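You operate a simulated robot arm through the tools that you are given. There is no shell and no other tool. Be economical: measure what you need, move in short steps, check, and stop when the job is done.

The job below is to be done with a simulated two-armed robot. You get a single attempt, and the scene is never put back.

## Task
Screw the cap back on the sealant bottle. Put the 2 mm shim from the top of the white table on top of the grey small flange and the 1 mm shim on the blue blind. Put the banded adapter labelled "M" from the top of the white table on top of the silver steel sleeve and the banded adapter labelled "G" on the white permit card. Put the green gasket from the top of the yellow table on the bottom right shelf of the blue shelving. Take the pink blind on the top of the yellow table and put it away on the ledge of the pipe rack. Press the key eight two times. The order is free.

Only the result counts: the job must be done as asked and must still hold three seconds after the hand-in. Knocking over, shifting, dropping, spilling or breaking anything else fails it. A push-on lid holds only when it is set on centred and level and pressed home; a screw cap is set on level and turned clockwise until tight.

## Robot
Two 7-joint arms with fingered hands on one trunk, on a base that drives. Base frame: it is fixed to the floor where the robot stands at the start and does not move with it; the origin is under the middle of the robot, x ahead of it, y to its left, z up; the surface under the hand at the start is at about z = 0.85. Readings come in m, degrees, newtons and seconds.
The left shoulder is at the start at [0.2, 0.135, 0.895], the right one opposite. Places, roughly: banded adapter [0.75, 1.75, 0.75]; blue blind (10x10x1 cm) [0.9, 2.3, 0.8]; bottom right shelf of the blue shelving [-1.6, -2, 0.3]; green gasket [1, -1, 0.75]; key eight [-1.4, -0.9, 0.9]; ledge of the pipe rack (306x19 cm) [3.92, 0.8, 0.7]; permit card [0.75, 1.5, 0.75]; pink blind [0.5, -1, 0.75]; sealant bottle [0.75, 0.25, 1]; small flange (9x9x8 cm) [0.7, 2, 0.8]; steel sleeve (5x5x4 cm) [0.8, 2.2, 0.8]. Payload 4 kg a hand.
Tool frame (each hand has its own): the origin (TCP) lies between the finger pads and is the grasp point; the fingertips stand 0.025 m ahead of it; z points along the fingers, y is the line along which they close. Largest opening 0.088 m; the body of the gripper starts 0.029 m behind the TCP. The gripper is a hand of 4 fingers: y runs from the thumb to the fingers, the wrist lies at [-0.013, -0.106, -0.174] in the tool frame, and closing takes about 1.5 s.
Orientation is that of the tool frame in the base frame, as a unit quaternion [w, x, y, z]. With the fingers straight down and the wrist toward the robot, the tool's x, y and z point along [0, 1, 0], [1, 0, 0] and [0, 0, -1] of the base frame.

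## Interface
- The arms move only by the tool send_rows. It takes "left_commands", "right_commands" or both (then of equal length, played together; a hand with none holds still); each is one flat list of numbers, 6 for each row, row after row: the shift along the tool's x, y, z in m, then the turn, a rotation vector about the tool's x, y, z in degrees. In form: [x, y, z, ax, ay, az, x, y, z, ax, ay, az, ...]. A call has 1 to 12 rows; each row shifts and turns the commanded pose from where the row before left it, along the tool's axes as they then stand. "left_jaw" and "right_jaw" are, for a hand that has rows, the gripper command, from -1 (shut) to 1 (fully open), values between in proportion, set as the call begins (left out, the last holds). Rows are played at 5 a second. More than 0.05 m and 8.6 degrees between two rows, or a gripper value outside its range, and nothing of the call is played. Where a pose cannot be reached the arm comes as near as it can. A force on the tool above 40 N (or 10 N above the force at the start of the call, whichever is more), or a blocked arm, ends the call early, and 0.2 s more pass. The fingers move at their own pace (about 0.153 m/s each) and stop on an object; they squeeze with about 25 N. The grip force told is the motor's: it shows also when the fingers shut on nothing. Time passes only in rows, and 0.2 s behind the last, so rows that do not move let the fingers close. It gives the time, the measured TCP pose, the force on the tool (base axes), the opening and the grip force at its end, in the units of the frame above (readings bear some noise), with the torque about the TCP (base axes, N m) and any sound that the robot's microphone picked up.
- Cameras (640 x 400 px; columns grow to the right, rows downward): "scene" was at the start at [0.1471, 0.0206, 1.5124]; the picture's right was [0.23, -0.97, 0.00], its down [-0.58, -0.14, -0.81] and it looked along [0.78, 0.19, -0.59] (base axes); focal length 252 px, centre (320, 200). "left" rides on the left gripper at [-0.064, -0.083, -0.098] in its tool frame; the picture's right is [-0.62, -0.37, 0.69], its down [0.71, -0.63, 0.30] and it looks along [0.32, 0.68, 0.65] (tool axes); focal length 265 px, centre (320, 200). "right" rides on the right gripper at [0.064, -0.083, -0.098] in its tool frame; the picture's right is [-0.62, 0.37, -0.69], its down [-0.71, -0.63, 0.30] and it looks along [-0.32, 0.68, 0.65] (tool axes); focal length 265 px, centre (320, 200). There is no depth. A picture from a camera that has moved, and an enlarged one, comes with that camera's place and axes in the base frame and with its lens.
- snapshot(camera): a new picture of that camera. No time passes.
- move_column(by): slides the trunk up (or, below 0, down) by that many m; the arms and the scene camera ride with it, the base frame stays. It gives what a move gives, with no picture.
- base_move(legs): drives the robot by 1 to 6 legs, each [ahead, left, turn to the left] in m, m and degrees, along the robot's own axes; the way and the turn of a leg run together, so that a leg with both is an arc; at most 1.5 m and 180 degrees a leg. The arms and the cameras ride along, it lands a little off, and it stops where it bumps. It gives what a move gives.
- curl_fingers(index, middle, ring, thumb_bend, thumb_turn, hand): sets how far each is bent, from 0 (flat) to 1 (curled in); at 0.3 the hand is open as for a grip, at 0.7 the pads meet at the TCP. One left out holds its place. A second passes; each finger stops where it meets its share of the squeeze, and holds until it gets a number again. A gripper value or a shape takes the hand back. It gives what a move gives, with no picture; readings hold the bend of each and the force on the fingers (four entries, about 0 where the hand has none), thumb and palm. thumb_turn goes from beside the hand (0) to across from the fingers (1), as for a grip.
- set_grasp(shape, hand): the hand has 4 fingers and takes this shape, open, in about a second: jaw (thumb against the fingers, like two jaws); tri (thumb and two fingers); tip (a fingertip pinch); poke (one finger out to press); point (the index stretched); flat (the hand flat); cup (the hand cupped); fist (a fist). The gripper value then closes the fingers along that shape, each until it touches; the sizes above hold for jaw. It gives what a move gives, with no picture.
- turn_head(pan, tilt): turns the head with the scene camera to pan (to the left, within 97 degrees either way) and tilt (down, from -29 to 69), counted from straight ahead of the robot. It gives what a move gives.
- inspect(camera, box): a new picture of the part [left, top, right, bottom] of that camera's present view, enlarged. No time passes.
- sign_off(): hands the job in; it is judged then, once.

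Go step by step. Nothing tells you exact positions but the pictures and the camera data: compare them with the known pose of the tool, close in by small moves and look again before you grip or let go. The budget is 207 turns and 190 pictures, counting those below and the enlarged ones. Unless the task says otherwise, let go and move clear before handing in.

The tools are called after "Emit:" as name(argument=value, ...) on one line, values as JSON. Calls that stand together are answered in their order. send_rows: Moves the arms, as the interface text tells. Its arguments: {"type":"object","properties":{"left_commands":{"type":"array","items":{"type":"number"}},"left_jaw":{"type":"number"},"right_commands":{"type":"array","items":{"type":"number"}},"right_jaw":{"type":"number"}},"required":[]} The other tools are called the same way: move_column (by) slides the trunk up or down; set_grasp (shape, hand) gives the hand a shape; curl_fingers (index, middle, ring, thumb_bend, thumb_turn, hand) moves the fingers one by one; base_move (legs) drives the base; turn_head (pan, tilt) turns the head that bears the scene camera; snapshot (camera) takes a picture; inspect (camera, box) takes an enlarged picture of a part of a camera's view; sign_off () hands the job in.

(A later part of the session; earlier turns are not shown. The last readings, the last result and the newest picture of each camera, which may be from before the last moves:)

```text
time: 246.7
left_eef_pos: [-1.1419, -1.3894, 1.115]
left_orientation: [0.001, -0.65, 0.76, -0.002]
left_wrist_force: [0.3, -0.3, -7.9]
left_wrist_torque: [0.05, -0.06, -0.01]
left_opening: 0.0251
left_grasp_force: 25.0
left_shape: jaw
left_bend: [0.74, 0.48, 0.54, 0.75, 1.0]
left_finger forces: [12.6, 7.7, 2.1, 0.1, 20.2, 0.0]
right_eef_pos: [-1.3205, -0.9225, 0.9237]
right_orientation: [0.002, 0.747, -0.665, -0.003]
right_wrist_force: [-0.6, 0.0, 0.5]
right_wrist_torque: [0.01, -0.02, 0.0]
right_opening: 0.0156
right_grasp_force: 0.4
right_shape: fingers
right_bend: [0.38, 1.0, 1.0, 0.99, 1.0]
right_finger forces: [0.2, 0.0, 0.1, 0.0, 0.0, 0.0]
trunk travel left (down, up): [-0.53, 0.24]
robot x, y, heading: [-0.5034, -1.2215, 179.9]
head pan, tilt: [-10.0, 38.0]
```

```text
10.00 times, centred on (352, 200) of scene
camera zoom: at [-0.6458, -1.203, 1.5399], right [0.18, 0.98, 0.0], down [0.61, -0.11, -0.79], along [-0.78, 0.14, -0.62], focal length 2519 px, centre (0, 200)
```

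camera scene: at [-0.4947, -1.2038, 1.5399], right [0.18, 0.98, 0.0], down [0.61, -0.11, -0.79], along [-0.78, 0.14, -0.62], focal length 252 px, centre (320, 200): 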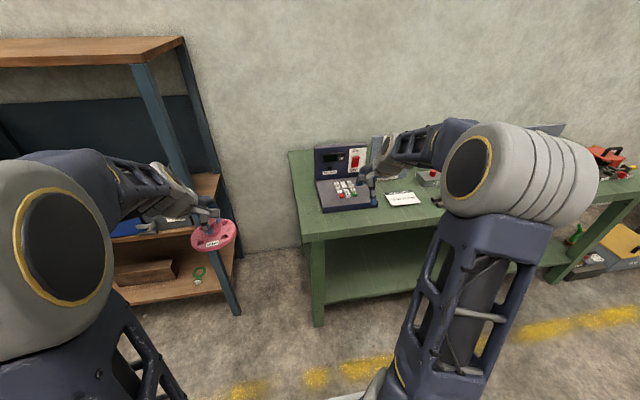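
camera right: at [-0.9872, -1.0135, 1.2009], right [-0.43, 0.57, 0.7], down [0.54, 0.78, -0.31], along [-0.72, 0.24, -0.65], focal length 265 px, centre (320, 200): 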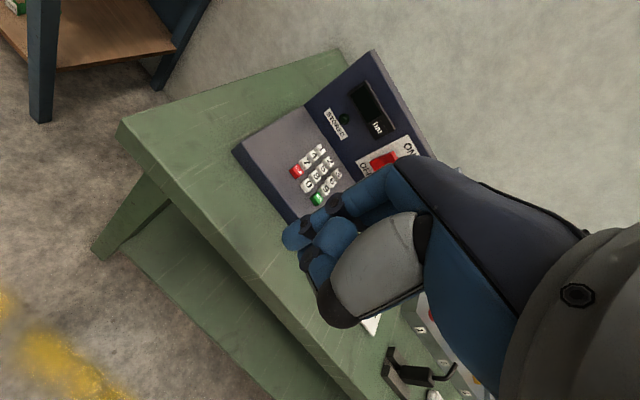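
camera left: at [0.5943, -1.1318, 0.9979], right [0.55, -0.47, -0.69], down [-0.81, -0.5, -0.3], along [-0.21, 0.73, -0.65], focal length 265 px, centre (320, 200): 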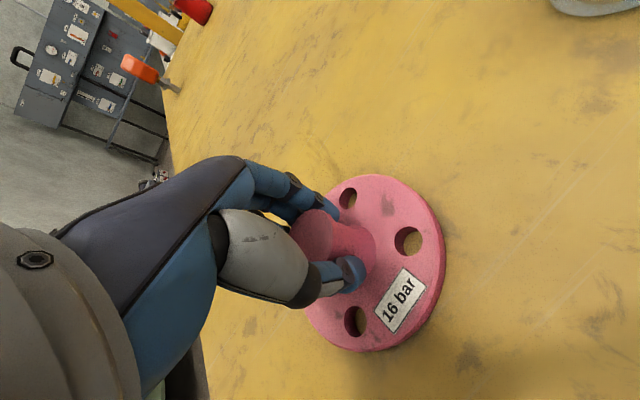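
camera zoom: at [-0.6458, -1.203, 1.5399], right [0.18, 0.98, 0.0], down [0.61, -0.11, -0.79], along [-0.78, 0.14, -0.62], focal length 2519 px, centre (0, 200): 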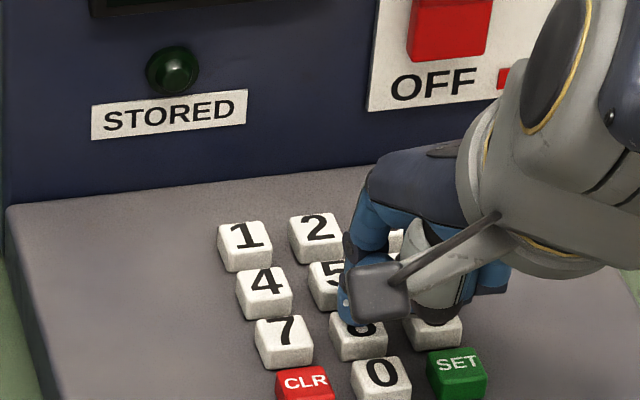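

The index just touches key 8, but the thumb's joint hangs close over key 9. I raise 4 cm, swing the thumb aside and look.

Emit:
send_rows(right_commands=[0, 0, -0.04, 0, 0, 0])

Emit:
curl_fingers(hand="right", thumb_bend=0.3, thumb_turn=0.0)

Emit:
inspect(camera="scene", box=[320, 165, 400, 215])

Emit:
inspect(camera="right", box=[220, 120, 420, 320])

```text
time: 247.1
left_eef_pos: [-1.1422, -1.3893, 1.1151]
left_orientation: [0.001, -0.65, 0.76, -0.002]
left_wrist_force: [-1.4, -0.3, -8.5]
left_wrist_torque: [0.01, -0.1, 0.01]
left_opening: 0.0248
left_grasp_force: 25.1
left_shape: jaw
left_bend: [0.74, 0.48, 0.54, 0.75, 1.0]
left_finger forces: [12.6, 7.6, 2.0, 0.0, 20.1, 0.0]
right_eef_pos: [-1.3201, -0.9211, 0.9652]
right_orientation: [0.003, 0.747, -0.664, -0.003]
right_wrist_force: [0.5, -0.9, 0.3]
right_wrist_torque: [-0.02, 0.0, 0.0]
right_opening: 0.0156
right_grasp_force: 0.0
right_shape: fingers
right_bend: [0.38, 1.0, 1.0, 0.99, 1.0]
right_finger forces: [0.1, 0.1, 0.0, 0.0, 0.0, 0.0]
trunk travel left (down, up): [-0.53, 0.24]
robot x, y, heading: [-0.5052, -1.2174, 179.7]
head pan, tilt: [-10.0, 38.0]
```

```text
time: 248.1
left_eef_pos: [-1.1421, -1.3898, 1.1158]
left_orientation: [0.001, -0.65, 0.76, -0.001]
left_wrist_force: [0.4, 0.1, -8.3]
left_wrist_torque: [0.03, -0.06, -0.04]
left_opening: 0.025
left_grasp_force: 25.0
left_shape: jaw
left_bend: [0.74, 0.48, 0.54, 0.75, 1.0]
left_finger forces: [12.6, 7.7, 2.1, 0.1, 20.4, 0.0]
right_eef_pos: [-1.32, -0.9219, 0.9643]
right_orientation: [0.002, 0.747, -0.665, -0.003]
right_wrist_force: [-0.1, -1.4, 0.4]
right_wrist_torque: [0.01, 0.02, -0.01]
right_opening: 0.1022
right_grasp_force: 0.1
right_shape: fingers
right_bend: [0.65, 1.0, 1.0, 0.3, 0.0]
right_finger forces: [0.0, 0.0, 0.0, 0.1, 0.0, 0.0]
trunk travel left (down, up): [-0.53, 0.24]
robot x, y, heading: [-0.5004, -1.2194, 179.8]
head pan, tilt: [-10.0, 38.0]
```

```text
8.00 times, centred on (360, 190) of scene
camera zoom: at [-0.6458, -1.203, 1.5399], right [0.18, 0.98, 0.0], down [0.61, -0.11, -0.79], along [-0.78, 0.14, -0.62], focal length 2015 px, centre (0, 280)
```

zoom: 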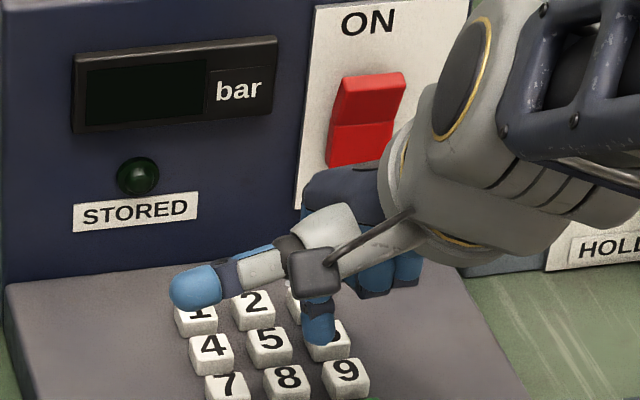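

```text
2.00 times, centred on (320, 220) of right
camera zoom: at [-1.2301, -0.977, 1.0621], right [-0.43, 0.57, 0.7], down [0.54, 0.78, -0.31], along [-0.72, 0.24, -0.65], focal length 531 px, centre (320, 160)
```

zoom: 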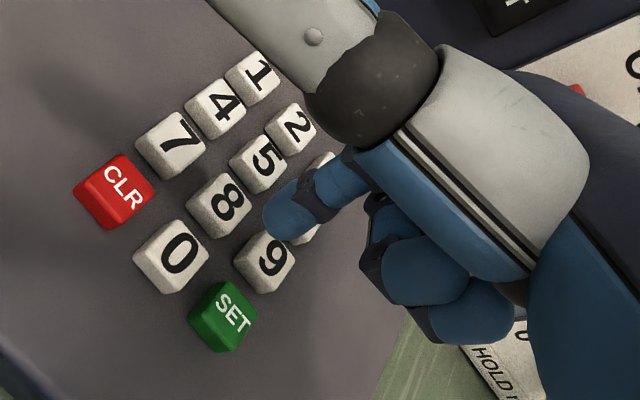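

The index now has its design position: its tip about (−0.012, −0.008, −0.025) from the TCP, and the thumb is well above the keys. I move the tip over key 8 and check again.

Emit:
send_rows(right_commands=[0.0062, 0.0154, 0.005, 0, 0, 0, 0, 0, 0.015, 0, 0, 0])

Emit:
inspect(camera="scene", box=[320, 175, 384, 215])

Emit:
inspect(camera="right", box=[220, 120, 380, 320])

```text
time: 248.7
left_eef_pos: [-1.1431, -1.3903, 1.1152]
left_orientation: [0.001, -0.65, 0.76, -0.002]
left_wrist_force: [0.5, -0.1, -7.3]
left_wrist_torque: [0.03, -0.05, 0.02]
left_opening: 0.025
left_grasp_force: 25.2
left_shape: jaw
left_bend: [0.74, 0.48, 0.54, 0.75, 1.0]
left_finger forces: [12.5, 7.8, 2.2, 0.1, 20.3, 0.0]
right_eef_pos: [-1.3364, -0.9309, 0.9457]
right_orientation: [0.002, 0.747, -0.665, -0.003]
right_wrist_force: [-0.3, 0.2, -0.7]
right_wrist_torque: [-0.01, -0.01, 0.02]
right_opening: 0.1023
right_grasp_force: 0.0
right_shape: fingers
right_bend: [0.65, 1.0, 1.0, 0.3, 0.0]
right_finger forces: [0.0, 0.0, 0.0, 0.0, 0.0, 0.1]
trunk travel left (down, up): [-0.53, 0.24]
robot x, y, heading: [-0.5046, -1.219, 179.6]
head pan, tilt: [-10.0, 38.0]
```

```text
10.00 times, centred on (352, 195) of scene
camera zoom: at [-0.6457, -1.203, 1.5399], right [0.18, 0.98, 0.0], down [0.61, -0.11, -0.79], along [-0.78, 0.14, -0.62], focal length 2519 px, centre (0, 250)
```

zoom: 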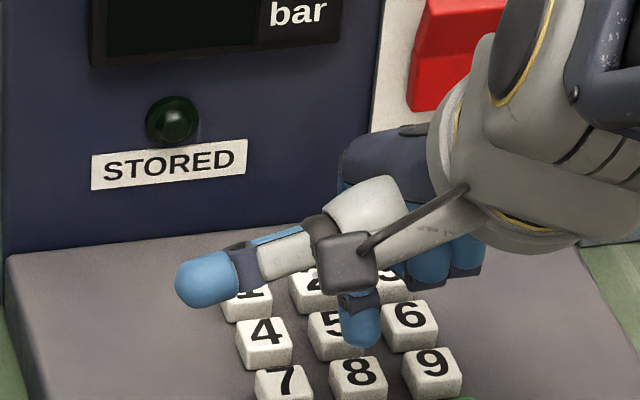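

```text
2.00 times, centred on (300, 220) of right
camera zoom: at [-1.2453, -0.9853, 1.0432], right [-0.43, 0.57, 0.7], down [0.54, 0.78, -0.31], along [-0.72, 0.24, -0.65], focal length 531 px, centre (360, 160)
```

zoom: 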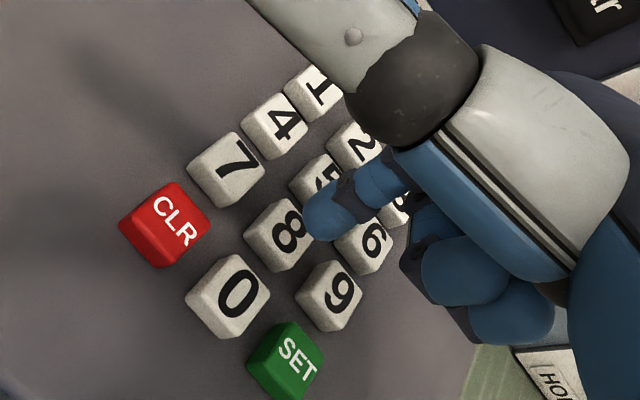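

Tip is over key 8. First press: down in small steps.

Emit:
send_rows(right_commands=[0, 0, 0.012, 0, 0, 0, 0, 0, 0.003, 0, 0, 0])

Emit:
send_rows(right_commands=[0, 0, 0.002, 0, 0, 0, 0, 0, 0.001, 0, 0, 0])

Emit:
inspect(camera="scene", box=[320, 175, 384, 215])

```text
time: 249.3
left_eef_pos: [-1.1442, -1.3893, 1.116]
left_orientation: [0.0, -0.65, 0.76, -0.001]
left_wrist_force: [-0.7, -1.2, -8.4]
left_wrist_torque: [0.0, -0.03, -0.01]
left_opening: 0.0248
left_grasp_force: 25.3
left_shape: jaw
left_bend: [0.74, 0.48, 0.54, 0.75, 1.0]
left_finger forces: [12.5, 7.7, 2.2, 0.0, 20.3, 0.0]
right_eef_pos: [-1.3354, -0.9298, 0.9306]
right_orientation: [0.001, 0.747, -0.665, -0.003]
right_wrist_force: [0.4, 0.2, -0.3]
right_wrist_torque: [-0.03, 0.01, -0.03]
right_opening: 0.1023
right_grasp_force: 0.1
right_shape: fingers
right_bend: [0.65, 1.0, 1.0, 0.3, 0.0]
right_finger forces: [0.0, 0.0, 0.0, 0.0, 0.0, 0.1]
trunk travel left (down, up): [-0.53, 0.24]
robot x, y, heading: [-0.5038, -1.2239, 179.9]
head pan, tilt: [-10.0, 38.0]
```

```text
time: 249.9
left_eef_pos: [-1.1433, -1.3905, 1.1148]
left_orientation: [0.001, -0.65, 0.76, -0.001]
left_wrist_force: [-0.7, -1.3, -7.8]
left_wrist_torque: [0.01, -0.02, 0.01]
left_opening: 0.0247
left_grasp_force: 25.2
left_shape: jaw
left_bend: [0.74, 0.48, 0.54, 0.75, 1.0]
left_finger forces: [12.5, 7.8, 2.2, 0.0, 20.4, 0.1]
right_eef_pos: [-1.3356, -0.9307, 0.9265]
right_orientation: [0.002, 0.747, -0.665, -0.003]
right_wrist_force: [0.4, 0.3, -0.3]
right_wrist_torque: [0.01, 0.02, 0.01]
right_opening: 0.1023
right_grasp_force: 0.1
right_shape: fingers
right_bend: [0.65, 1.0, 1.0, 0.3, 0.0]
right_finger forces: [0.0, 0.0, 0.0, 0.0, 0.1, 0.1]
trunk travel left (down, up): [-0.53, 0.24]
robot x, y, heading: [-0.502, -1.2199, 179.8]
head pan, tilt: [-10.0, 38.0]
```

```text
10.00 times, centred on (352, 195) of scene
camera zoom: at [-0.6458, -1.203, 1.5399], right [0.18, 0.98, 0.0], down [0.61, -0.11, -0.79], along [-0.78, 0.14, -0.62], focal length 2519 px, centre (0, 250)
```

zoom: 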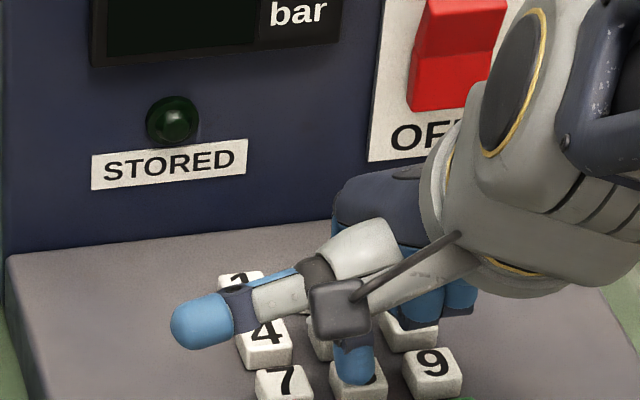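

Emit:
send_rows(right_commands=[0, 0, 0.0015, 0, 0, 0])

Emit:
send_rows(right_commands=[0, 0, 0.0015, 0, 0, 0])

Emit:
send_rows(right_commands=[0, 0, 0.0015, 0, 0, 0])

```text
time: 250.3
left_eef_pos: [-1.1427, -1.3893, 1.1162]
left_orientation: [0.001, -0.651, 0.759, -0.001]
left_wrist_force: [-0.6, -0.3, -7.9]
left_wrist_torque: [0.02, -0.04, -0.01]
left_opening: 0.025
left_grasp_force: 25.2
left_shape: jaw
left_bend: [0.74, 0.48, 0.54, 0.75, 1.0]
left_finger forces: [12.5, 7.7, 2.2, 0.0, 20.3, 0.0]
right_eef_pos: [-1.3351, -0.9305, 0.9263]
right_orientation: [0.003, 0.747, -0.665, -0.003]
right_wrist_force: [-0.1, -0.3, 0.0]
right_wrist_torque: [-0.03, 0.01, 0.01]
right_opening: 0.1021
right_grasp_force: 0.1
right_shape: fingers
right_bend: [0.65, 1.0, 1.0, 0.3, 0.0]
right_finger forces: [0.0, 0.1, 0.0, 0.0, 0.0, 0.0]
trunk travel left (down, up): [-0.53, 0.24]
robot x, y, heading: [-0.5016, -1.2175, 180.0]
head pan, tilt: [-10.0, 38.0]
```

```text
time: 250.7
left_eef_pos: [-1.1428, -1.3904, 1.1139]
left_orientation: [0.0, -0.65, 0.76, -0.002]
left_wrist_force: [-0.6, 0.1, -7.5]
left_wrist_torque: [0.0, -0.05, -0.01]
left_opening: 0.025
left_grasp_force: 24.8
left_shape: jaw
left_bend: [0.74, 0.48, 0.54, 0.75, 1.0]
left_finger forces: [12.4, 7.7, 2.2, 0.1, 20.3, 0.0]
right_eef_pos: [-1.3353, -0.9318, 0.9241]
right_orientation: [0.002, 0.747, -0.665, -0.003]
right_wrist_force: [0.1, -0.1, 0.4]
right_wrist_torque: [-0.02, -0.03, 0.02]
right_opening: 0.1022
right_grasp_force: 0.4
right_shape: fingers
right_bend: [0.65, 1.0, 1.0, 0.3, 0.0]
right_finger forces: [0.1, 0.0, 0.0, 0.0, 0.0, 0.1]
trunk travel left (down, up): [-0.53, 0.24]
robot x, y, heading: [-0.5027, -1.2179, 179.8]
head pan, tilt: [-10.0, 38.0]
```

```text
time: 251.1
left_eef_pos: [-1.1427, -1.3894, 1.1158]
left_orientation: [0.0, -0.65, 0.76, -0.002]
left_wrist_force: [-0.2, 0.4, -8.9]
left_wrist_torque: [0.0, -0.08, 0.02]
left_opening: 0.0249
left_grasp_force: 25.1
left_shape: jaw
left_bend: [0.74, 0.48, 0.54, 0.75, 1.0]
left_finger forces: [12.5, 7.7, 2.1, 0.0, 20.4, 0.1]
right_eef_pos: [-1.3354, -0.9296, 0.9235]
right_orientation: [0.002, 0.747, -0.665, -0.002]
right_wrist_force: [-0.2, 0.0, 0.7]
right_wrist_torque: [0.02, 0.01, 0.01]
right_opening: 0.1024
right_grasp_force: 0.4
right_shape: fingers
right_bend: [0.65, 1.0, 1.0, 0.3, 0.0]
right_finger forces: [0.6, 0.0, 0.0, 0.1, 0.1, 0.0]
trunk travel left (down, up): [-0.53, 0.24]
robot x, y, heading: [-0.5019, -1.2162, 180.0]
head pan, tilt: [-10.0, 38.0]
heard: click
```

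A click: first press registered. I lift 1 cm and check, then press again.

Emit:
send_rows(right_commands=[0, 0, -0.006, 0, 0, 0, 0, 0, -0.006, 0, 0, 0, 0, 0, 0, 0, 0, 0])

Emit:
send_rows(right_commands=[0, 0, 0.005, 0, 0, 0, 0, 0, 0.003, 0, 0, 0, 0, 0, 0.002, 0, 0, 0])

Emit:
send_rows(right_commands=[0, 0, 0.0012, 0, 0, 0])

```text
time: 251.9
left_eef_pos: [-1.1429, -1.39, 1.1152]
left_orientation: [0.001, -0.65, 0.76, -0.001]
left_wrist_force: [0.1, -0.1, -8.3]
left_wrist_torque: [-0.01, -0.04, 0.01]
left_opening: 0.0248
left_grasp_force: 25.2
left_shape: jaw
left_bend: [0.74, 0.48, 0.54, 0.75, 1.0]
left_finger forces: [12.5, 7.6, 2.2, 0.0, 20.3, 0.1]
right_eef_pos: [-1.3355, -0.9308, 0.9352]
right_orientation: [0.002, 0.747, -0.664, -0.003]
right_wrist_force: [0.5, 0.5, -0.3]
right_wrist_torque: [0.0, 0.01, 0.02]
right_opening: 0.1023
right_grasp_force: 0.0
right_shape: fingers
right_bend: [0.65, 1.0, 1.0, 0.3, 0.0]
right_finger forces: [0.0, 0.0, 0.0, 0.0, 0.0, 0.0]
trunk travel left (down, up): [-0.53, 0.24]
robot x, y, heading: [-0.5056, -1.2208, 179.6]
head pan, tilt: [-10.0, 38.0]
```

```text
time: 252.7
left_eef_pos: [-1.1427, -1.3887, 1.1151]
left_orientation: [0.0, -0.65, 0.76, -0.002]
left_wrist_force: [-0.2, -0.3, -8.5]
left_wrist_torque: [0.0, -0.07, 0.0]
left_opening: 0.0253
left_grasp_force: 25.3
left_shape: jaw
left_bend: [0.74, 0.48, 0.54, 0.75, 1.0]
left_finger forces: [12.5, 7.7, 2.1, 0.1, 20.3, 0.0]
right_eef_pos: [-1.3366, -0.931, 0.9241]
right_orientation: [0.002, 0.747, -0.664, -0.003]
right_wrist_force: [-0.2, 0.4, 0.1]
right_wrist_torque: [-0.01, 0.0, 0.0]
right_opening: 0.102
right_grasp_force: 0.5
right_shape: fingers
right_bend: [0.65, 1.0, 1.0, 0.3, 0.0]
right_finger forces: [0.2, 0.0, 0.0, 0.0, 0.1, 0.0]
trunk travel left (down, up): [-0.53, 0.24]
robot x, y, heading: [-0.4981, -1.2186, 179.8]
head pan, tilt: [-10.0, 38.0]
```

```text
time: 253.1
left_eef_pos: [-1.1437, -1.3898, 1.1163]
left_orientation: [0.001, -0.65, 0.76, -0.001]
left_wrist_force: [0.1, -0.1, -7.4]
left_wrist_torque: [0.02, -0.03, 0.03]
left_opening: 0.0249
left_grasp_force: 24.8
left_shape: jaw
left_bend: [0.74, 0.48, 0.54, 0.75, 1.0]
left_finger forces: [12.6, 7.7, 2.1, 0.0, 20.3, 0.0]
right_eef_pos: [-1.3348, -0.9304, 0.9231]
right_orientation: [0.002, 0.747, -0.664, -0.003]
right_wrist_force: [0.4, -0.5, 1.1]
right_wrist_torque: [-0.01, 0.02, 0.04]
right_opening: 0.1023
right_grasp_force: 0.2
right_shape: fingers
right_bend: [0.65, 1.0, 1.0, 0.3, 0.0]
right_finger forces: [0.5, 0.1, 0.0, 0.1, 0.0, 0.0]
trunk travel left (down, up): [-0.53, 0.24]
robot x, y, heading: [-0.5024, -1.2197, 179.8]
head pan, tilt: [-10.0, 38.0]
```

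No click yet; 1 mm more.

Emit:
send_rows(right_commands=[0, 0, 0.001, 0, 0, 0])

```text
time: 253.5
left_eef_pos: [-1.1427, -1.3896, 1.1152]
left_orientation: [0.0, -0.65, 0.76, -0.002]
left_wrist_force: [0.2, 0.5, -8.6]
left_wrist_torque: [0.07, -0.04, 0.01]
left_opening: 0.025
left_grasp_force: 24.7
left_shape: jaw
left_bend: [0.74, 0.48, 0.54, 0.75, 1.0]
left_finger forces: [12.5, 7.8, 2.2, 0.1, 20.3, 0.0]
right_eef_pos: [-1.3356, -0.9312, 0.922]
right_orientation: [0.002, 0.747, -0.665, -0.004]
right_wrist_force: [-0.2, -0.1, 1.1]
right_wrist_torque: [-0.01, 0.01, 0.0]
right_opening: 0.1022
right_grasp_force: 0.3
right_shape: fingers
right_bend: [0.65, 1.0, 1.0, 0.3, 0.0]
right_finger forces: [0.8, 0.0, 0.0, 0.0, 0.0, 0.0]
trunk travel left (down, up): [-0.53, 0.24]
robot x, y, heading: [-0.4998, -1.2213, 179.8]
head pan, tilt: [-10.0, 38.0]
heard: click
```

Second click: key 8 has been pressed exactly twice. I lift the right hand away, then drive with the pink blind around the tables toward the pipe rack.

Emit:
send_rows(right_commands=[0, 0, -0.02, 0, 0, 0, 0, 0, -0.045, 0, 0, 0, 0, 0, -0.045, 0, 0, 0, 0, -0.04, -0.02, 0, 0, 0, 0, -0.045, 0, 0, 0, 0, 0, -0.045, 0, 0, 0, 0, 0, -0.045, 0, 0, 0, 0])

Emit:
base_move(legs=[[-0.25, 0, 0], [0, 0.75, 0], [0, 0, 180]])

Emit:
set_grasp(hand="right", shape="jaw")

Emit:
turn_head(pan=0, tilt=20)

Emit:
snapshot(camera="scene")

```text
time: 255.1
left_eef_pos: [-1.1435, -1.3915, 1.1156]
left_orientation: [0.002, -0.651, 0.759, -0.001]
left_wrist_force: [-0.2, 0.7, -8.7]
left_wrist_torque: [-0.01, -0.01, 0.0]
left_opening: 0.0249
left_grasp_force: 25.1
left_shape: jaw
left_bend: [0.74, 0.48, 0.54, 0.75, 1.0]
left_finger forces: [12.5, 7.7, 2.3, 0.1, 20.2, 0.0]
right_eef_pos: [-1.1608, -0.9118, 1.051]
right_orientation: [0.001, 0.747, -0.665, -0.003]
right_wrist_force: [0.1, 0.5, -0.1]
right_wrist_torque: [0.0, 0.03, -0.03]
right_opening: 0.1025
right_grasp_force: 0.0
right_shape: fingers
right_bend: [0.65, 1.0, 1.0, 0.3, 0.0]
right_finger forces: [0.0, 0.1, 0.0, 0.0, 0.0, 0.0]
trunk travel left (down, up): [-0.53, 0.24]
robot x, y, heading: [-0.5031, -1.2193, 179.7]
head pan, tilt: [-10.0, 38.0]
```

```text
time: 267.8
left_eef_pos: [0.3854, -1.794, 1.1158]
left_orientation: [-0.002, 0.763, 0.647, -0.001]
left_wrist_force: [0.0, 0.2, -8.1]
left_wrist_torque: [-0.04, 0.06, 0.02]
left_opening: 0.0242
left_grasp_force: 25.1
left_shape: jaw
left_bend: [0.74, 0.48, 0.55, 0.76, 1.0]
left_finger forces: [11.7, 8.5, 3.2, 0.1, 18.5, 0.0]
right_eef_pos: [0.3986, -2.2731, 1.052]
right_orientation: [0.003, 0.668, 0.744, 0.002]
right_wrist_force: [-0.1, 0.5, -0.9]
right_wrist_torque: [-0.02, 0.02, 0.03]
right_opening: 0.1021
right_grasp_force: 0.1
right_shape: fingers
right_bend: [0.65, 1.0, 1.0, 0.3, 0.0]
right_finger forces: [0.0, 0.0, 0.0, 0.0, 0.0, 0.0]
trunk travel left (down, up): [-0.53, 0.24]
robot x, y, heading: [-0.2575, -1.9632, -0.7]
head pan, tilt: [-10.0, 38.0]
```

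```text
time: 268.7
left_eef_pos: [0.3849, -1.7936, 1.1149]
left_orientation: [-0.001, 0.762, 0.647, -0.002]
left_wrist_force: [-0.9, 0.1, -8.7]
left_wrist_torque: [-0.03, 0.07, -0.01]
left_opening: 0.024
left_grasp_force: 25.0
left_shape: jaw
left_bend: [0.74, 0.48, 0.55, 0.76, 1.0]
left_finger forces: [11.7, 8.6, 3.3, 0.1, 18.8, 0.0]
right_eef_pos: [0.3991, -2.2729, 1.0524]
right_orientation: [0.004, 0.668, 0.744, 0.001]
right_wrist_force: [-0.1, 0.3, 0.0]
right_wrist_torque: [-0.02, -0.01, -0.02]
right_opening: 0.0876
right_grasp_force: 0.0
right_shape: jaw
right_bend: [0.3, 0.3, 0.3, 0.3, 0.97]
right_finger forces: [0.0, 0.1, 0.0, 0.0, 0.1, 0.0]
trunk travel left (down, up): [-0.53, 0.24]
robot x, y, heading: [-0.2538, -1.9603, -1.0]
head pan, tilt: [-10.0, 38.0]
```

```text
time: 269.6
left_eef_pos: [0.3857, -1.7942, 1.1147]
left_orientation: [-0.001, 0.763, 0.647, -0.002]
left_wrist_force: [0.2, 0.2, -9.0]
left_wrist_torque: [-0.03, 0.04, -0.01]
left_opening: 0.024
left_grasp_force: 25.1
left_shape: jaw
left_bend: [0.74, 0.48, 0.55, 0.76, 1.0]
left_finger forces: [11.7, 8.6, 3.2, 0.0, 18.8, 0.0]
right_eef_pos: [0.3978, -2.2717, 1.0522]
right_orientation: [0.003, 0.668, 0.744, 0.002]
right_wrist_force: [0.7, 0.4, -0.3]
right_wrist_torque: [-0.01, 0.01, -0.03]
right_opening: 0.0877
right_grasp_force: 0.0
right_shape: jaw
right_bend: [0.3, 0.3, 0.3, 0.3, 0.97]
right_finger forces: [0.1, 0.0, 0.0, 0.0, 0.0, 0.0]
trunk travel left (down, up): [-0.53, 0.24]
robot x, y, heading: [-0.2574, -1.9583, -0.7]
head pan, tilt: [0.0, 20.0]
```

```text
17 pictures are left
camera scene: at [-0.1016, -1.9604, 1.5682], right [-0.01, -1.0, 0.0], down [-0.34, 0.0, -0.94], along [0.94, -0.01, -0.34], focal length 252 px, centre (320, 200)
```

scene: 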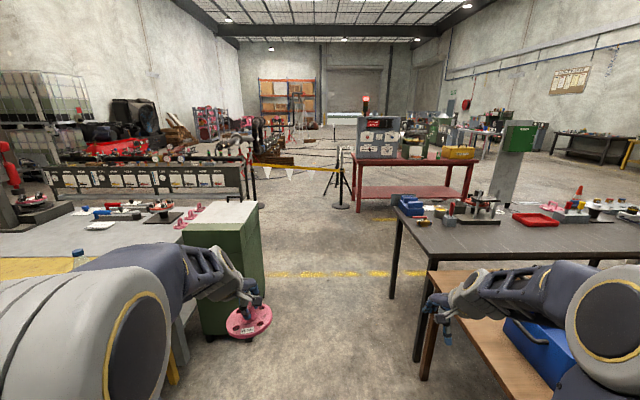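

The lane ahead is free (barrier at x ≈ 3.8, black table at y < −2.55, cabinet at y > −1.5). I drive ahead 2.7 m, then left 1.6 m, and look at the rack.

Emit:
base_move(legs=[[1.35, -0.02, 0.7], [1.35, 0, 0], [0, 1.5, 0]])

Emit:
turn_head(pan=10, tilt=25)

Emit:
snapshot(camera="scene")

```text
time: 289.8
left_eef_pos: [3.0391, -0.2589, 1.1154]
left_orientation: [-0.002, 0.742, 0.67, -0.002]
left_wrist_force: [0.6, -0.6, -8.9]
left_wrist_torque: [-0.03, 0.03, 0.01]
left_opening: 0.0242
left_grasp_force: 24.8
left_shape: jaw
left_bend: [0.74, 0.48, 0.55, 0.76, 1.0]
left_finger forces: [11.7, 8.7, 3.4, 0.1, 18.8, 0.1]
right_eef_pos: [3.0832, -0.7354, 1.0509]
right_orientation: [0.002, 0.645, 0.764, 0.003]
right_wrist_force: [-0.4, -0.2, -0.5]
right_wrist_torque: [-0.04, 0.0, 0.0]
right_opening: 0.0876
right_grasp_force: 0.1
right_shape: jaw
right_bend: [0.3, 0.3, 0.3, 0.3, 0.97]
right_finger forces: [0.1, 0.0, 0.0, 0.0, 0.0, 0.0]
trunk travel left (down, up): [-0.53, 0.24]
robot x, y, heading: [2.4131, -0.4653, 2.7]
head pan, tilt: [0.0, 20.0]
```

```text
time: 290.5
left_eef_pos: [3.0402, -0.2602, 1.1147]
left_orientation: [-0.001, 0.742, 0.671, -0.002]
left_wrist_force: [-0.1, -0.3, -8.4]
left_wrist_torque: [-0.05, 0.03, -0.01]
left_opening: 0.024
left_grasp_force: 25.0
left_shape: jaw
left_bend: [0.74, 0.48, 0.55, 0.76, 1.0]
left_finger forces: [11.7, 8.7, 3.4, 0.0, 18.9, 0.0]
right_eef_pos: [3.0831, -0.7348, 1.0524]
right_orientation: [0.003, 0.644, 0.765, 0.002]
right_wrist_force: [0.6, -0.6, 0.2]
right_wrist_torque: [0.01, -0.01, 0.01]
right_opening: 0.0874
right_grasp_force: 0.1
right_shape: jaw
right_bend: [0.3, 0.3, 0.3, 0.3, 0.97]
right_finger forces: [0.0, 0.0, 0.0, 0.1, 0.0, 0.1]
trunk travel left (down, up): [-0.53, 0.24]
robot x, y, heading: [2.4073, -0.465, 2.6]
head pan, tilt: [10.0, 25.0]
```

```text
16 pictures are left
camera scene: at [2.5614, -0.4392, 1.5602], right [0.22, -0.98, 0.0], down [-0.41, -0.09, -0.91], along [0.88, 0.2, -0.42], focal length 252 px, centre (320, 200)
```

scene: 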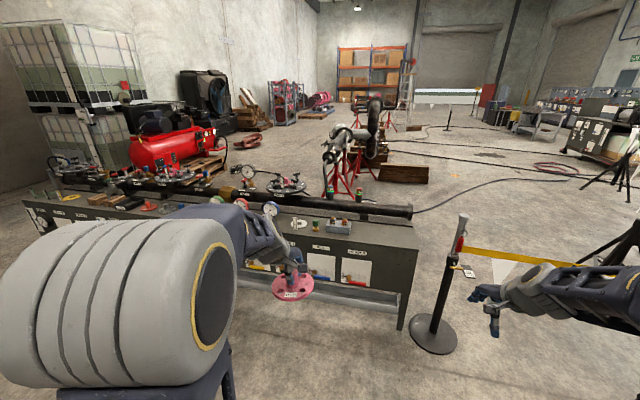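

Emit:
inspect(camera="scene", box=[240, 180, 430, 330])

```text
2.67 times, centred on (335, 255) of scene
camera zoom: at [2.5614, -0.4392, 1.5602], right [0.22, -0.98, 0.0], down [-0.41, -0.09, -0.91], along [0.88, 0.2, -0.42], focal length 672 px, centre (280, 53)
```

zoom: 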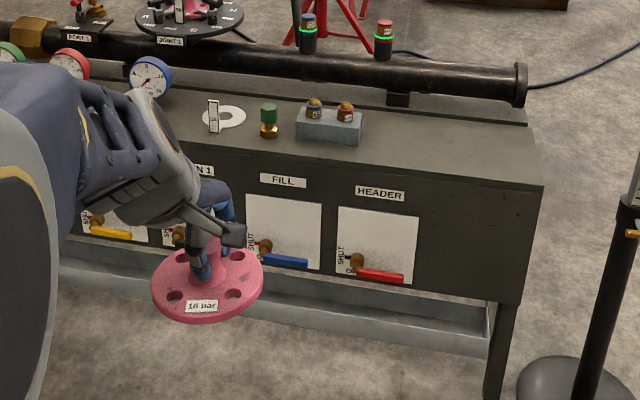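

The dark top strip is the ledge (z ≈ 0.71, x ≈ 3.83–4.01), free between the lamp block (y > −0.33) and the right end (y ≈ −0.73). Target (3.92, −0.53). I retract the right hand from the barrier, drive closer and lower the trunk slightly.

Emit:
send_rows(right_commands=[0, -0.045, 0, 0, 0, 0, 0, -0.045, 0, 0, 0, 0, 0, -0.045, 0, 0, 0, 0, 0, -0.045, 0, 0, 0, 0])

Emit:
base_move(legs=[[0, -0.27, -2.6], [0.6, 0, 0]])

Emit:
snapshot(camera="left")

Emit:
snapshot(camera="scene")

```text
time: 291.5
left_eef_pos: [3.0381, -0.2573, 1.1155]
left_orientation: [0.0, 0.742, 0.67, -0.002]
left_wrist_force: [0.1, 0.8, -8.5]
left_wrist_torque: [-0.06, 0.08, 0.0]
left_opening: 0.0241
left_grasp_force: 24.9
left_shape: jaw
left_bend: [0.74, 0.48, 0.55, 0.76, 1.0]
left_finger forces: [11.7, 8.8, 3.5, 0.0, 18.7, 0.0]
right_eef_pos: [2.9042, -0.7649, 1.0519]
right_orientation: [-0.001, 0.644, 0.765, 0.0]
right_wrist_force: [0.0, -0.5, -0.1]
right_wrist_torque: [0.01, -0.02, 0.03]
right_opening: 0.0877
right_grasp_force: 0.1
right_shape: jaw
right_bend: [0.3, 0.3, 0.3, 0.3, 0.98]
right_finger forces: [0.1, 0.0, 0.0, 0.0, 0.0, 0.0]
trunk travel left (down, up): [-0.53, 0.24]
robot x, y, heading: [2.4081, -0.4627, 2.6]
head pan, tilt: [10.0, 25.0]
```

```text
time: 296.4
left_eef_pos: [3.6576, -0.5506, 1.1141]
left_orientation: [-0.001, 0.757, 0.654, -0.002]
left_wrist_force: [0.1, -0.3, -8.4]
left_wrist_torque: [-0.03, 0.07, -0.03]
left_opening: 0.0238
left_grasp_force: 25.1
left_shape: jaw
left_bend: [0.74, 0.48, 0.55, 0.76, 1.0]
left_finger forces: [11.7, 8.7, 3.6, 0.0, 18.7, 0.0]
right_eef_pos: [3.5019, -1.0515, 1.051]
right_orientation: [0.003, 0.661, 0.75, 0.001]
right_wrist_force: [0.5, -0.3, 0.0]
right_wrist_torque: [-0.02, 0.01, 0.01]
right_opening: 0.0876
right_grasp_force: 0.1
right_shape: jaw
right_bend: [0.3, 0.3, 0.3, 0.3, 0.98]
right_finger forces: [0.0, 0.0, 0.0, 0.0, 0.0, 0.0]
trunk travel left (down, up): [-0.53, 0.24]
robot x, y, heading: [3.0166, -0.7278, 0.2]
head pan, tilt: [10.0, 25.0]
```

```text
14 pictures are left
camera left: at [3.5667, -0.6037, 1.2131], right [-0.46, -0.56, -0.69], down [-0.52, 0.8, -0.3], along [0.72, 0.22, -0.66], focal length 265 px, centre (320, 200)
```

left: 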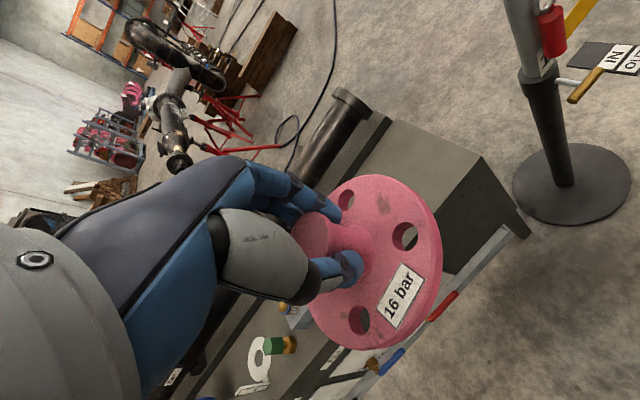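

```text
13 pictures are left
camera scene: at [3.1719, -0.7098, 1.5602], right [0.18, -0.98, 0.0], down [-0.42, -0.08, -0.91], along [0.89, 0.16, -0.42], focal length 252 px, centre (320, 200)
```

scene: 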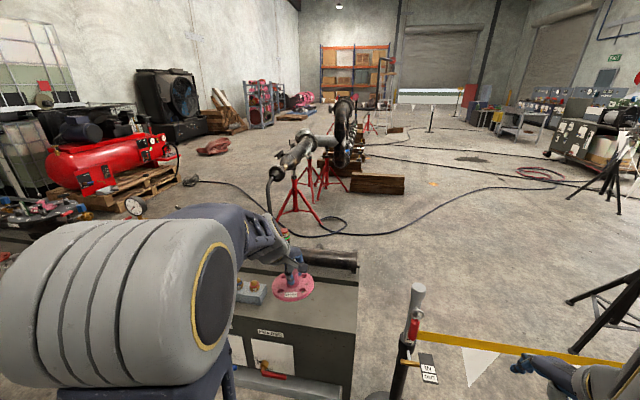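

Ledge measured again: front edge x ≈ 3.83, right end y ≈ −0.715. I extend over (3.92, −0.53) and lower part way.

Emit:
send_rows(left_commands=[0.0097, 0.0428, 0, 0, 0, 0, 0.0097, 0.0428, 0, 0, 0, 0, 0.0097, 0.0428, 0, 0, 0, 0, 0.0097, 0.0428, 0, 0, 0, 0, 0.0097, 0.0428, 0, 0, 0, 0, 0.0097, 0.0428, 0, 0, 0, 0, 0, 0, 0.045, 0, 0, 0, 0, 0, 0.045, 0, 0, 0, 0, 0, 0.045, 0, 0, 0, 0, 0, 0.045, 0, 0, 0, 0, 0, 0.045, 0, 0, 0, 0, 0, 0.045, 0, 0, 0])

Emit:
snapshot(camera="left")

Emit:
inspect(camera="scene", box=[230, 240, 390, 340])

```text
time: 299.0
left_eef_pos: [3.9202, -0.5283, 0.8478]
left_orientation: [-0.001, 0.756, 0.654, -0.001]
left_wrist_force: [0.3, -0.6, -6.6]
left_wrist_torque: [-0.03, 0.04, 0.02]
left_opening: 0.0242
left_grasp_force: 25.2
left_shape: jaw
left_bend: [0.74, 0.48, 0.54, 0.76, 1.0]
left_finger forces: [11.3, 8.5, 3.9, 0.0, 18.8, 0.1]
right_eef_pos: [3.502, -1.0509, 1.0515]
right_orientation: [0.002, 0.662, 0.75, 0.002]
right_wrist_force: [0.9, 0.6, 0.3]
right_wrist_torque: [-0.01, 0.0, -0.02]
right_opening: 0.0878
right_grasp_force: 0.1
right_shape: jaw
right_bend: [0.3, 0.3, 0.3, 0.3, 0.98]
right_finger forces: [0.0, 0.1, 0.0, 0.0, 0.1, 0.0]
trunk travel left (down, up): [-0.53, 0.24]
robot x, y, heading: [3.0163, -0.7269, 0.5]
head pan, tilt: [10.0, 25.0]
```

```text
12 pictures are left
camera left: at [3.8293, -0.5815, 0.9445], right [-0.46, -0.56, -0.69], down [-0.52, 0.8, -0.3], along [0.72, 0.22, -0.66], focal length 265 px, centre (320, 200)
```

left: 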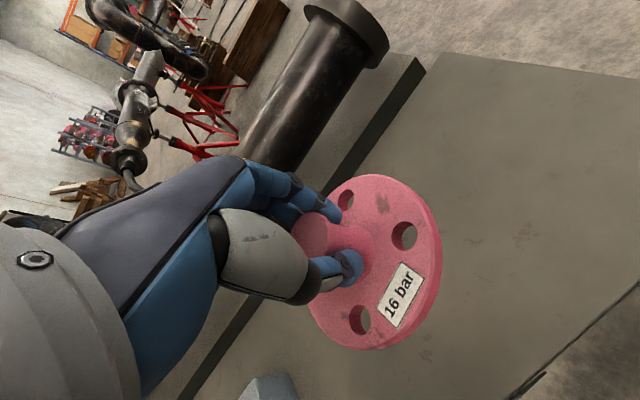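

```text
4.00 times, centred on (310, 290) of scene
camera zoom: at [3.1717, -0.7099, 1.5603], right [0.18, -0.98, 0.0], down [-0.42, -0.08, -0.91], along [0.89, 0.16, -0.42], focal length 1008 px, centre (360, -160)
```

zoom: 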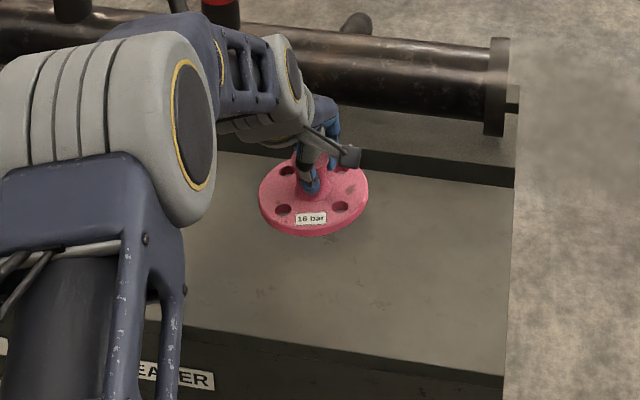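

After lowering, the blind will land mid-ledge. I lower to contact.

Emit:
send_rows(left_commands=[0, 0, 0.04, 0, 0, 0, 0, 0, 0.025, 0, 0, 0, 0, 0, 0.008, 0, 0, 0])

Emit:
send_rows(left_commands=[0, 0, 0.003, 0, 0, 0, 0, 0, 0.003, 0, 0, 0])

Emit:
send_rows(left_commands=[0, 0, 0.002, 0, 0, 0, 0, 0, 0.002, 0, 0, 0])

```text
time: 299.8
left_eef_pos: [3.9193, -0.53, 0.772]
left_orientation: [0.0, 0.757, 0.653, -0.002]
left_wrist_force: [0.0, -0.3, -7.4]
left_wrist_torque: [-0.01, 0.09, 0.01]
left_opening: 0.0241
left_grasp_force: 24.8
left_shape: jaw
left_bend: [0.74, 0.48, 0.54, 0.76, 1.0]
left_finger forces: [11.3, 8.5, 4.0, 0.0, 18.9, 0.0]
right_eef_pos: [3.5014, -1.0522, 1.0523]
right_orientation: [0.001, 0.661, 0.75, 0.002]
right_wrist_force: [-0.3, -0.4, -0.1]
right_wrist_torque: [0.01, 0.01, -0.03]
right_opening: 0.0878
right_grasp_force: 0.0
right_shape: jaw
right_bend: [0.3, 0.3, 0.3, 0.3, 0.98]
right_finger forces: [0.1, 0.0, 0.0, 0.0, 0.0, 0.0]
trunk travel left (down, up): [-0.53, 0.24]
robot x, y, heading: [3.0197, -0.7262, 0.5]
head pan, tilt: [10.0, 25.0]
```

```text
time: 300.4
left_eef_pos: [3.919, -0.5307, 0.7652]
left_orientation: [-0.001, 0.757, 0.653, -0.002]
left_wrist_force: [-0.9, 0.1, -7.8]
left_wrist_torque: [0.0, 0.08, 0.01]
left_opening: 0.0241
left_grasp_force: 25.1
left_shape: jaw
left_bend: [0.74, 0.48, 0.54, 0.76, 1.0]
left_finger forces: [11.3, 8.5, 3.9, 0.0, 18.8, 0.2]
right_eef_pos: [3.5021, -1.0528, 1.0519]
right_orientation: [0.002, 0.661, 0.75, 0.002]
right_wrist_force: [0.6, -0.6, -0.4]
right_wrist_torque: [-0.01, 0.0, -0.01]
right_opening: 0.088
right_grasp_force: 0.0
right_shape: jaw
right_bend: [0.3, 0.3, 0.3, 0.3, 0.98]
right_finger forces: [0.0, 0.1, 0.0, 0.0, 0.0, 0.0]
trunk travel left (down, up): [-0.53, 0.24]
robot x, y, heading: [3.0163, -0.7256, 0.4]
head pan, tilt: [10.0, 25.0]
```

```text
time: 301.0
left_eef_pos: [3.9187, -0.53, 0.7612]
left_orientation: [-0.001, 0.757, 0.654, -0.002]
left_wrist_force: [-0.1, 0.0, -8.7]
left_wrist_torque: [-0.02, 0.09, 0.0]
left_opening: 0.0241
left_grasp_force: 24.8
left_shape: jaw
left_bend: [0.74, 0.48, 0.54, 0.76, 1.0]
left_finger forces: [11.2, 8.4, 4.0, 0.1, 18.7, 0.0]
right_eef_pos: [3.5017, -1.0524, 1.0513]
right_orientation: [0.002, 0.661, 0.75, 0.002]
right_wrist_force: [0.5, 0.2, 0.1]
right_wrist_torque: [0.01, 0.0, 0.02]
right_opening: 0.088
right_grasp_force: 0.0
right_shape: jaw
right_bend: [0.3, 0.3, 0.3, 0.3, 0.98]
right_finger forces: [0.0, 0.0, 0.0, 0.0, 0.0, 0.0]
trunk travel left (down, up): [-0.53, 0.24]
robot x, y, heading: [3.0214, -0.7283, 0.3]
head pan, tilt: [10.0, 25.0]
```

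Emit:
send_rows(left_commands=[0, 0, 0.002, 0, 0, 0, 0, 0, 0.002, 0, 0, 0])

Emit:
send_rows(left_commands=[0, 0, 0.002, 0, 0, 0])

Emit:
inspect(camera="scene", box=[230, 240, 390, 340])

```text
time: 301.6
left_eef_pos: [3.9175, -0.5312, 0.7579]
left_orientation: [-0.001, 0.756, 0.654, -0.002]
left_wrist_force: [0.4, -0.3, -8.1]
left_wrist_torque: [-0.06, 0.03, 0.02]
left_opening: 0.0239
left_grasp_force: 24.8
left_shape: jaw
left_bend: [0.74, 0.48, 0.54, 0.76, 1.0]
left_finger forces: [11.2, 8.5, 4.0, 0.0, 18.7, 0.0]
right_eef_pos: [3.5013, -1.0522, 1.0512]
right_orientation: [0.002, 0.661, 0.75, 0.002]
right_wrist_force: [-0.2, 0.5, -0.1]
right_wrist_torque: [0.05, -0.01, -0.02]
right_opening: 0.0876
right_grasp_force: 0.0
right_shape: jaw
right_bend: [0.3, 0.3, 0.3, 0.3, 0.98]
right_finger forces: [0.1, 0.0, 0.0, 0.0, 0.0, 0.1]
trunk travel left (down, up): [-0.53, 0.24]
robot x, y, heading: [3.0198, -0.7265, 0.3]
head pan, tilt: [10.0, 25.0]
```

```text
time: 302.0
left_eef_pos: [3.9189, -0.5303, 0.7552]
left_orientation: [-0.001, 0.757, 0.654, -0.002]
left_wrist_force: [-0.4, -1.1, -5.3]
left_wrist_torque: [0.05, -0.01, 0.01]
left_opening: 0.024
left_grasp_force: 25.2
left_shape: jaw
left_bend: [0.74, 0.48, 0.54, 0.76, 1.0]
left_finger forces: [11.4, 8.5, 4.0, 0.0, 19.2, 0.1]
right_eef_pos: [3.501, -1.0518, 1.0529]
right_orientation: [0.001, 0.661, 0.75, 0.002]
right_wrist_force: [0.0, -0.7, -0.8]
right_wrist_torque: [-0.04, 0.01, -0.02]
right_opening: 0.0878
right_grasp_force: 0.0
right_shape: jaw
right_bend: [0.3, 0.3, 0.3, 0.3, 0.98]
right_finger forces: [0.0, 0.0, 0.0, 0.0, 0.0, 0.1]
trunk travel left (down, up): [-0.53, 0.24]
robot x, y, heading: [3.024, -0.7274, 0.3]
head pan, tilt: [10.0, 25.0]
```

```text
4.00 times, centred on (310, 290) of scene
camera zoom: at [3.1719, -0.7098, 1.5603], right [0.18, -0.98, 0.0], down [-0.42, -0.08, -0.91], along [0.89, 0.16, -0.42], focal length 1008 px, centre (360, -160)
```

zoom: 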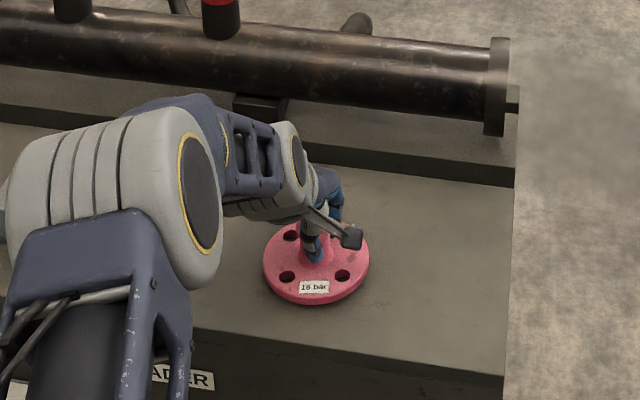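

Contact begins (weight partly taken) and the disc is fully inside the ledge. I lower 2 mm more, release and lift away.

Emit:
send_rows(left_commands=[0, 0, 0.0015, 0, 0, 0, 0, 0, 0.001, 0, 0, 0])

Emit:
send_rows(left_commands=[0, 0, 0, 0, 0, 0, 0, 0, 0, 0, 0, 0, 0, 0, 0, 0, 0, 0, 0, 0, 0, 0, 0, 0, 0, 0, 0, 0, 0, 0, 0, 0, -0.02, 0, 0, 0, 0, 0, -0.04, 0, 0, 0, 0, 0, -0.045, 0, 0, 0, 0, 0, -0.045, 0, 0, 0, 0, -0.03, -0.035, 0, 0, 0, 0, -0.045, 0, 0, 0, 0], left_jaw=1)

Emit:
inspect(camera="scene", box=[230, 240, 390, 340])

```text
time: 302.6
left_eef_pos: [3.9188, -0.531, 0.7545]
left_orientation: [-0.001, 0.757, 0.654, -0.001]
left_wrist_force: [-0.6, -1.7, -4.6]
left_wrist_torque: [0.05, -0.13, -0.02]
left_opening: 0.0239
left_grasp_force: 25.1
left_shape: jaw
left_bend: [0.74, 0.48, 0.54, 0.76, 1.0]
left_finger forces: [11.5, 8.8, 4.3, 0.0, 20.4, 0.0]
right_eef_pos: [3.5017, -1.0522, 1.0526]
right_orientation: [0.002, 0.661, 0.75, 0.002]
right_wrist_force: [-1.0, -0.3, -1.1]
right_wrist_torque: [-0.01, 0.0, -0.01]
right_opening: 0.0882
right_grasp_force: 0.0
right_shape: jaw
right_bend: [0.3, 0.3, 0.3, 0.3, 0.98]
right_finger forces: [0.0, 0.1, 0.0, 0.0, 0.0, 0.0]
trunk travel left (down, up): [-0.53, 0.24]
robot x, y, heading: [3.0196, -0.7265, 0.8]
head pan, tilt: [10.0, 25.0]
```

```text
time: 305.0
left_eef_pos: [3.8458, -0.5184, 0.9352]
left_orientation: [-0.001, 0.757, 0.653, -0.002]
left_wrist_force: [0.5, 0.2, -0.6]
left_wrist_torque: [0.01, 0.05, -0.01]
left_opening: 0.0877
left_grasp_force: 0.1
left_shape: jaw
left_bend: [0.3, 0.3, 0.3, 0.3, 0.98]
left_finger forces: [0.0, 0.0, 0.0, 0.1, 0.0, 0.0]
right_eef_pos: [3.5007, -1.0522, 1.0519]
right_orientation: [0.002, 0.662, 0.75, 0.001]
right_wrist_force: [-0.5, -0.2, -0.5]
right_wrist_torque: [0.02, 0.02, -0.01]
right_opening: 0.0877
right_grasp_force: 0.0
right_shape: jaw
right_bend: [0.3, 0.3, 0.3, 0.3, 0.98]
right_finger forces: [0.0, 0.0, 0.0, 0.1, 0.1, 0.0]
trunk travel left (down, up): [-0.53, 0.24]
robot x, y, heading: [3.0167, -0.7281, 0.5]
head pan, tilt: [10.0, 25.0]
```

```text
4.00 times, centred on (310, 290) of scene
camera zoom: at [3.172, -0.71, 1.5602], right [0.18, -0.98, 0.0], down [-0.42, -0.07, -0.91], along [0.89, 0.16, -0.42], focal length 1008 px, centre (360, -160)
```

zoom: 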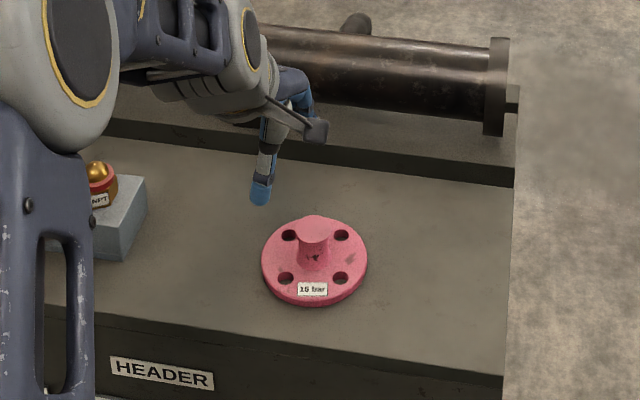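

The pink blind rests on the ledge. I have budget left, so I will go back and make sure the sealant cap is really tight. First I raise and retract the left hand and drive back along the same lane.

Emit:
send_rows(left_commands=[0, -0.03, -0.04, 0, 0, 0, 0, -0.03, -0.04, 0, 0, 0, 0, -0.03, -0.04, 0, 0, 0, 0, -0.03, -0.04, 0, 0, 0, 0, -0.03, -0.04, 0, 0, 0])

Emit:
base_move(legs=[[-0.55, 0, -0.5], [0, -1.25, 0], [-1.45, 0, 0]])

```text
time: 306.2
left_eef_pos: [3.6969, -0.4985, 1.1382]
left_orientation: [-0.001, 0.757, 0.653, -0.002]
left_wrist_force: [-0.9, -0.4, -0.1]
left_wrist_torque: [0.0, 0.04, -0.02]
left_opening: 0.0878
left_grasp_force: 0.2
left_shape: jaw
left_bend: [0.3, 0.3, 0.3, 0.3, 0.98]
left_finger forces: [0.0, 0.0, 0.0, 0.1, 0.1, 0.0]
right_eef_pos: [3.5015, -1.0522, 1.0516]
right_orientation: [0.003, 0.662, 0.75, 0.001]
right_wrist_force: [0.8, 1.2, -0.8]
right_wrist_torque: [-0.01, 0.01, 0.04]
right_opening: 0.0879
right_grasp_force: 0.0
right_shape: jaw
right_bend: [0.3, 0.3, 0.3, 0.3, 0.98]
right_finger forces: [0.1, 0.0, 0.0, 0.0, 0.1, 0.1]
trunk travel left (down, up): [-0.53, 0.24]
robot x, y, heading: [3.0184, -0.7251, 0.5]
head pan, tilt: [10.0, 25.0]
```

```text
time: 322.1
left_eef_pos: [1.687, -1.7615, 1.138]
left_orientation: [-0.001, 0.747, 0.664, -0.001]
left_wrist_force: [-1.5, 1.0, 0.8]
left_wrist_torque: [0.04, 0.0, 0.01]
left_opening: 0.0877
left_grasp_force: 0.0
left_shape: jaw
left_bend: [0.3, 0.3, 0.3, 0.3, 0.98]
left_finger forces: [0.0, 0.0, 0.0, 0.1, 0.0, 0.0]
right_eef_pos: [1.5051, -2.3202, 1.0531]
right_orientation: [0.002, 0.651, 0.759, 0.001]
right_wrist_force: [-0.7, 0.0, -0.2]
right_wrist_torque: [-0.04, -0.01, 0.03]
right_opening: 0.0876
right_grasp_force: 0.0
right_shape: jaw
right_bend: [0.3, 0.3, 0.3, 0.3, 0.98]
right_finger forces: [0.1, 0.1, 0.0, 0.1, 0.0, 0.0]
trunk travel left (down, up): [-0.53, 0.24]
robot x, y, heading: [1.0137, -2.0097, 1.7]
head pan, tilt: [10.0, 25.0]
```

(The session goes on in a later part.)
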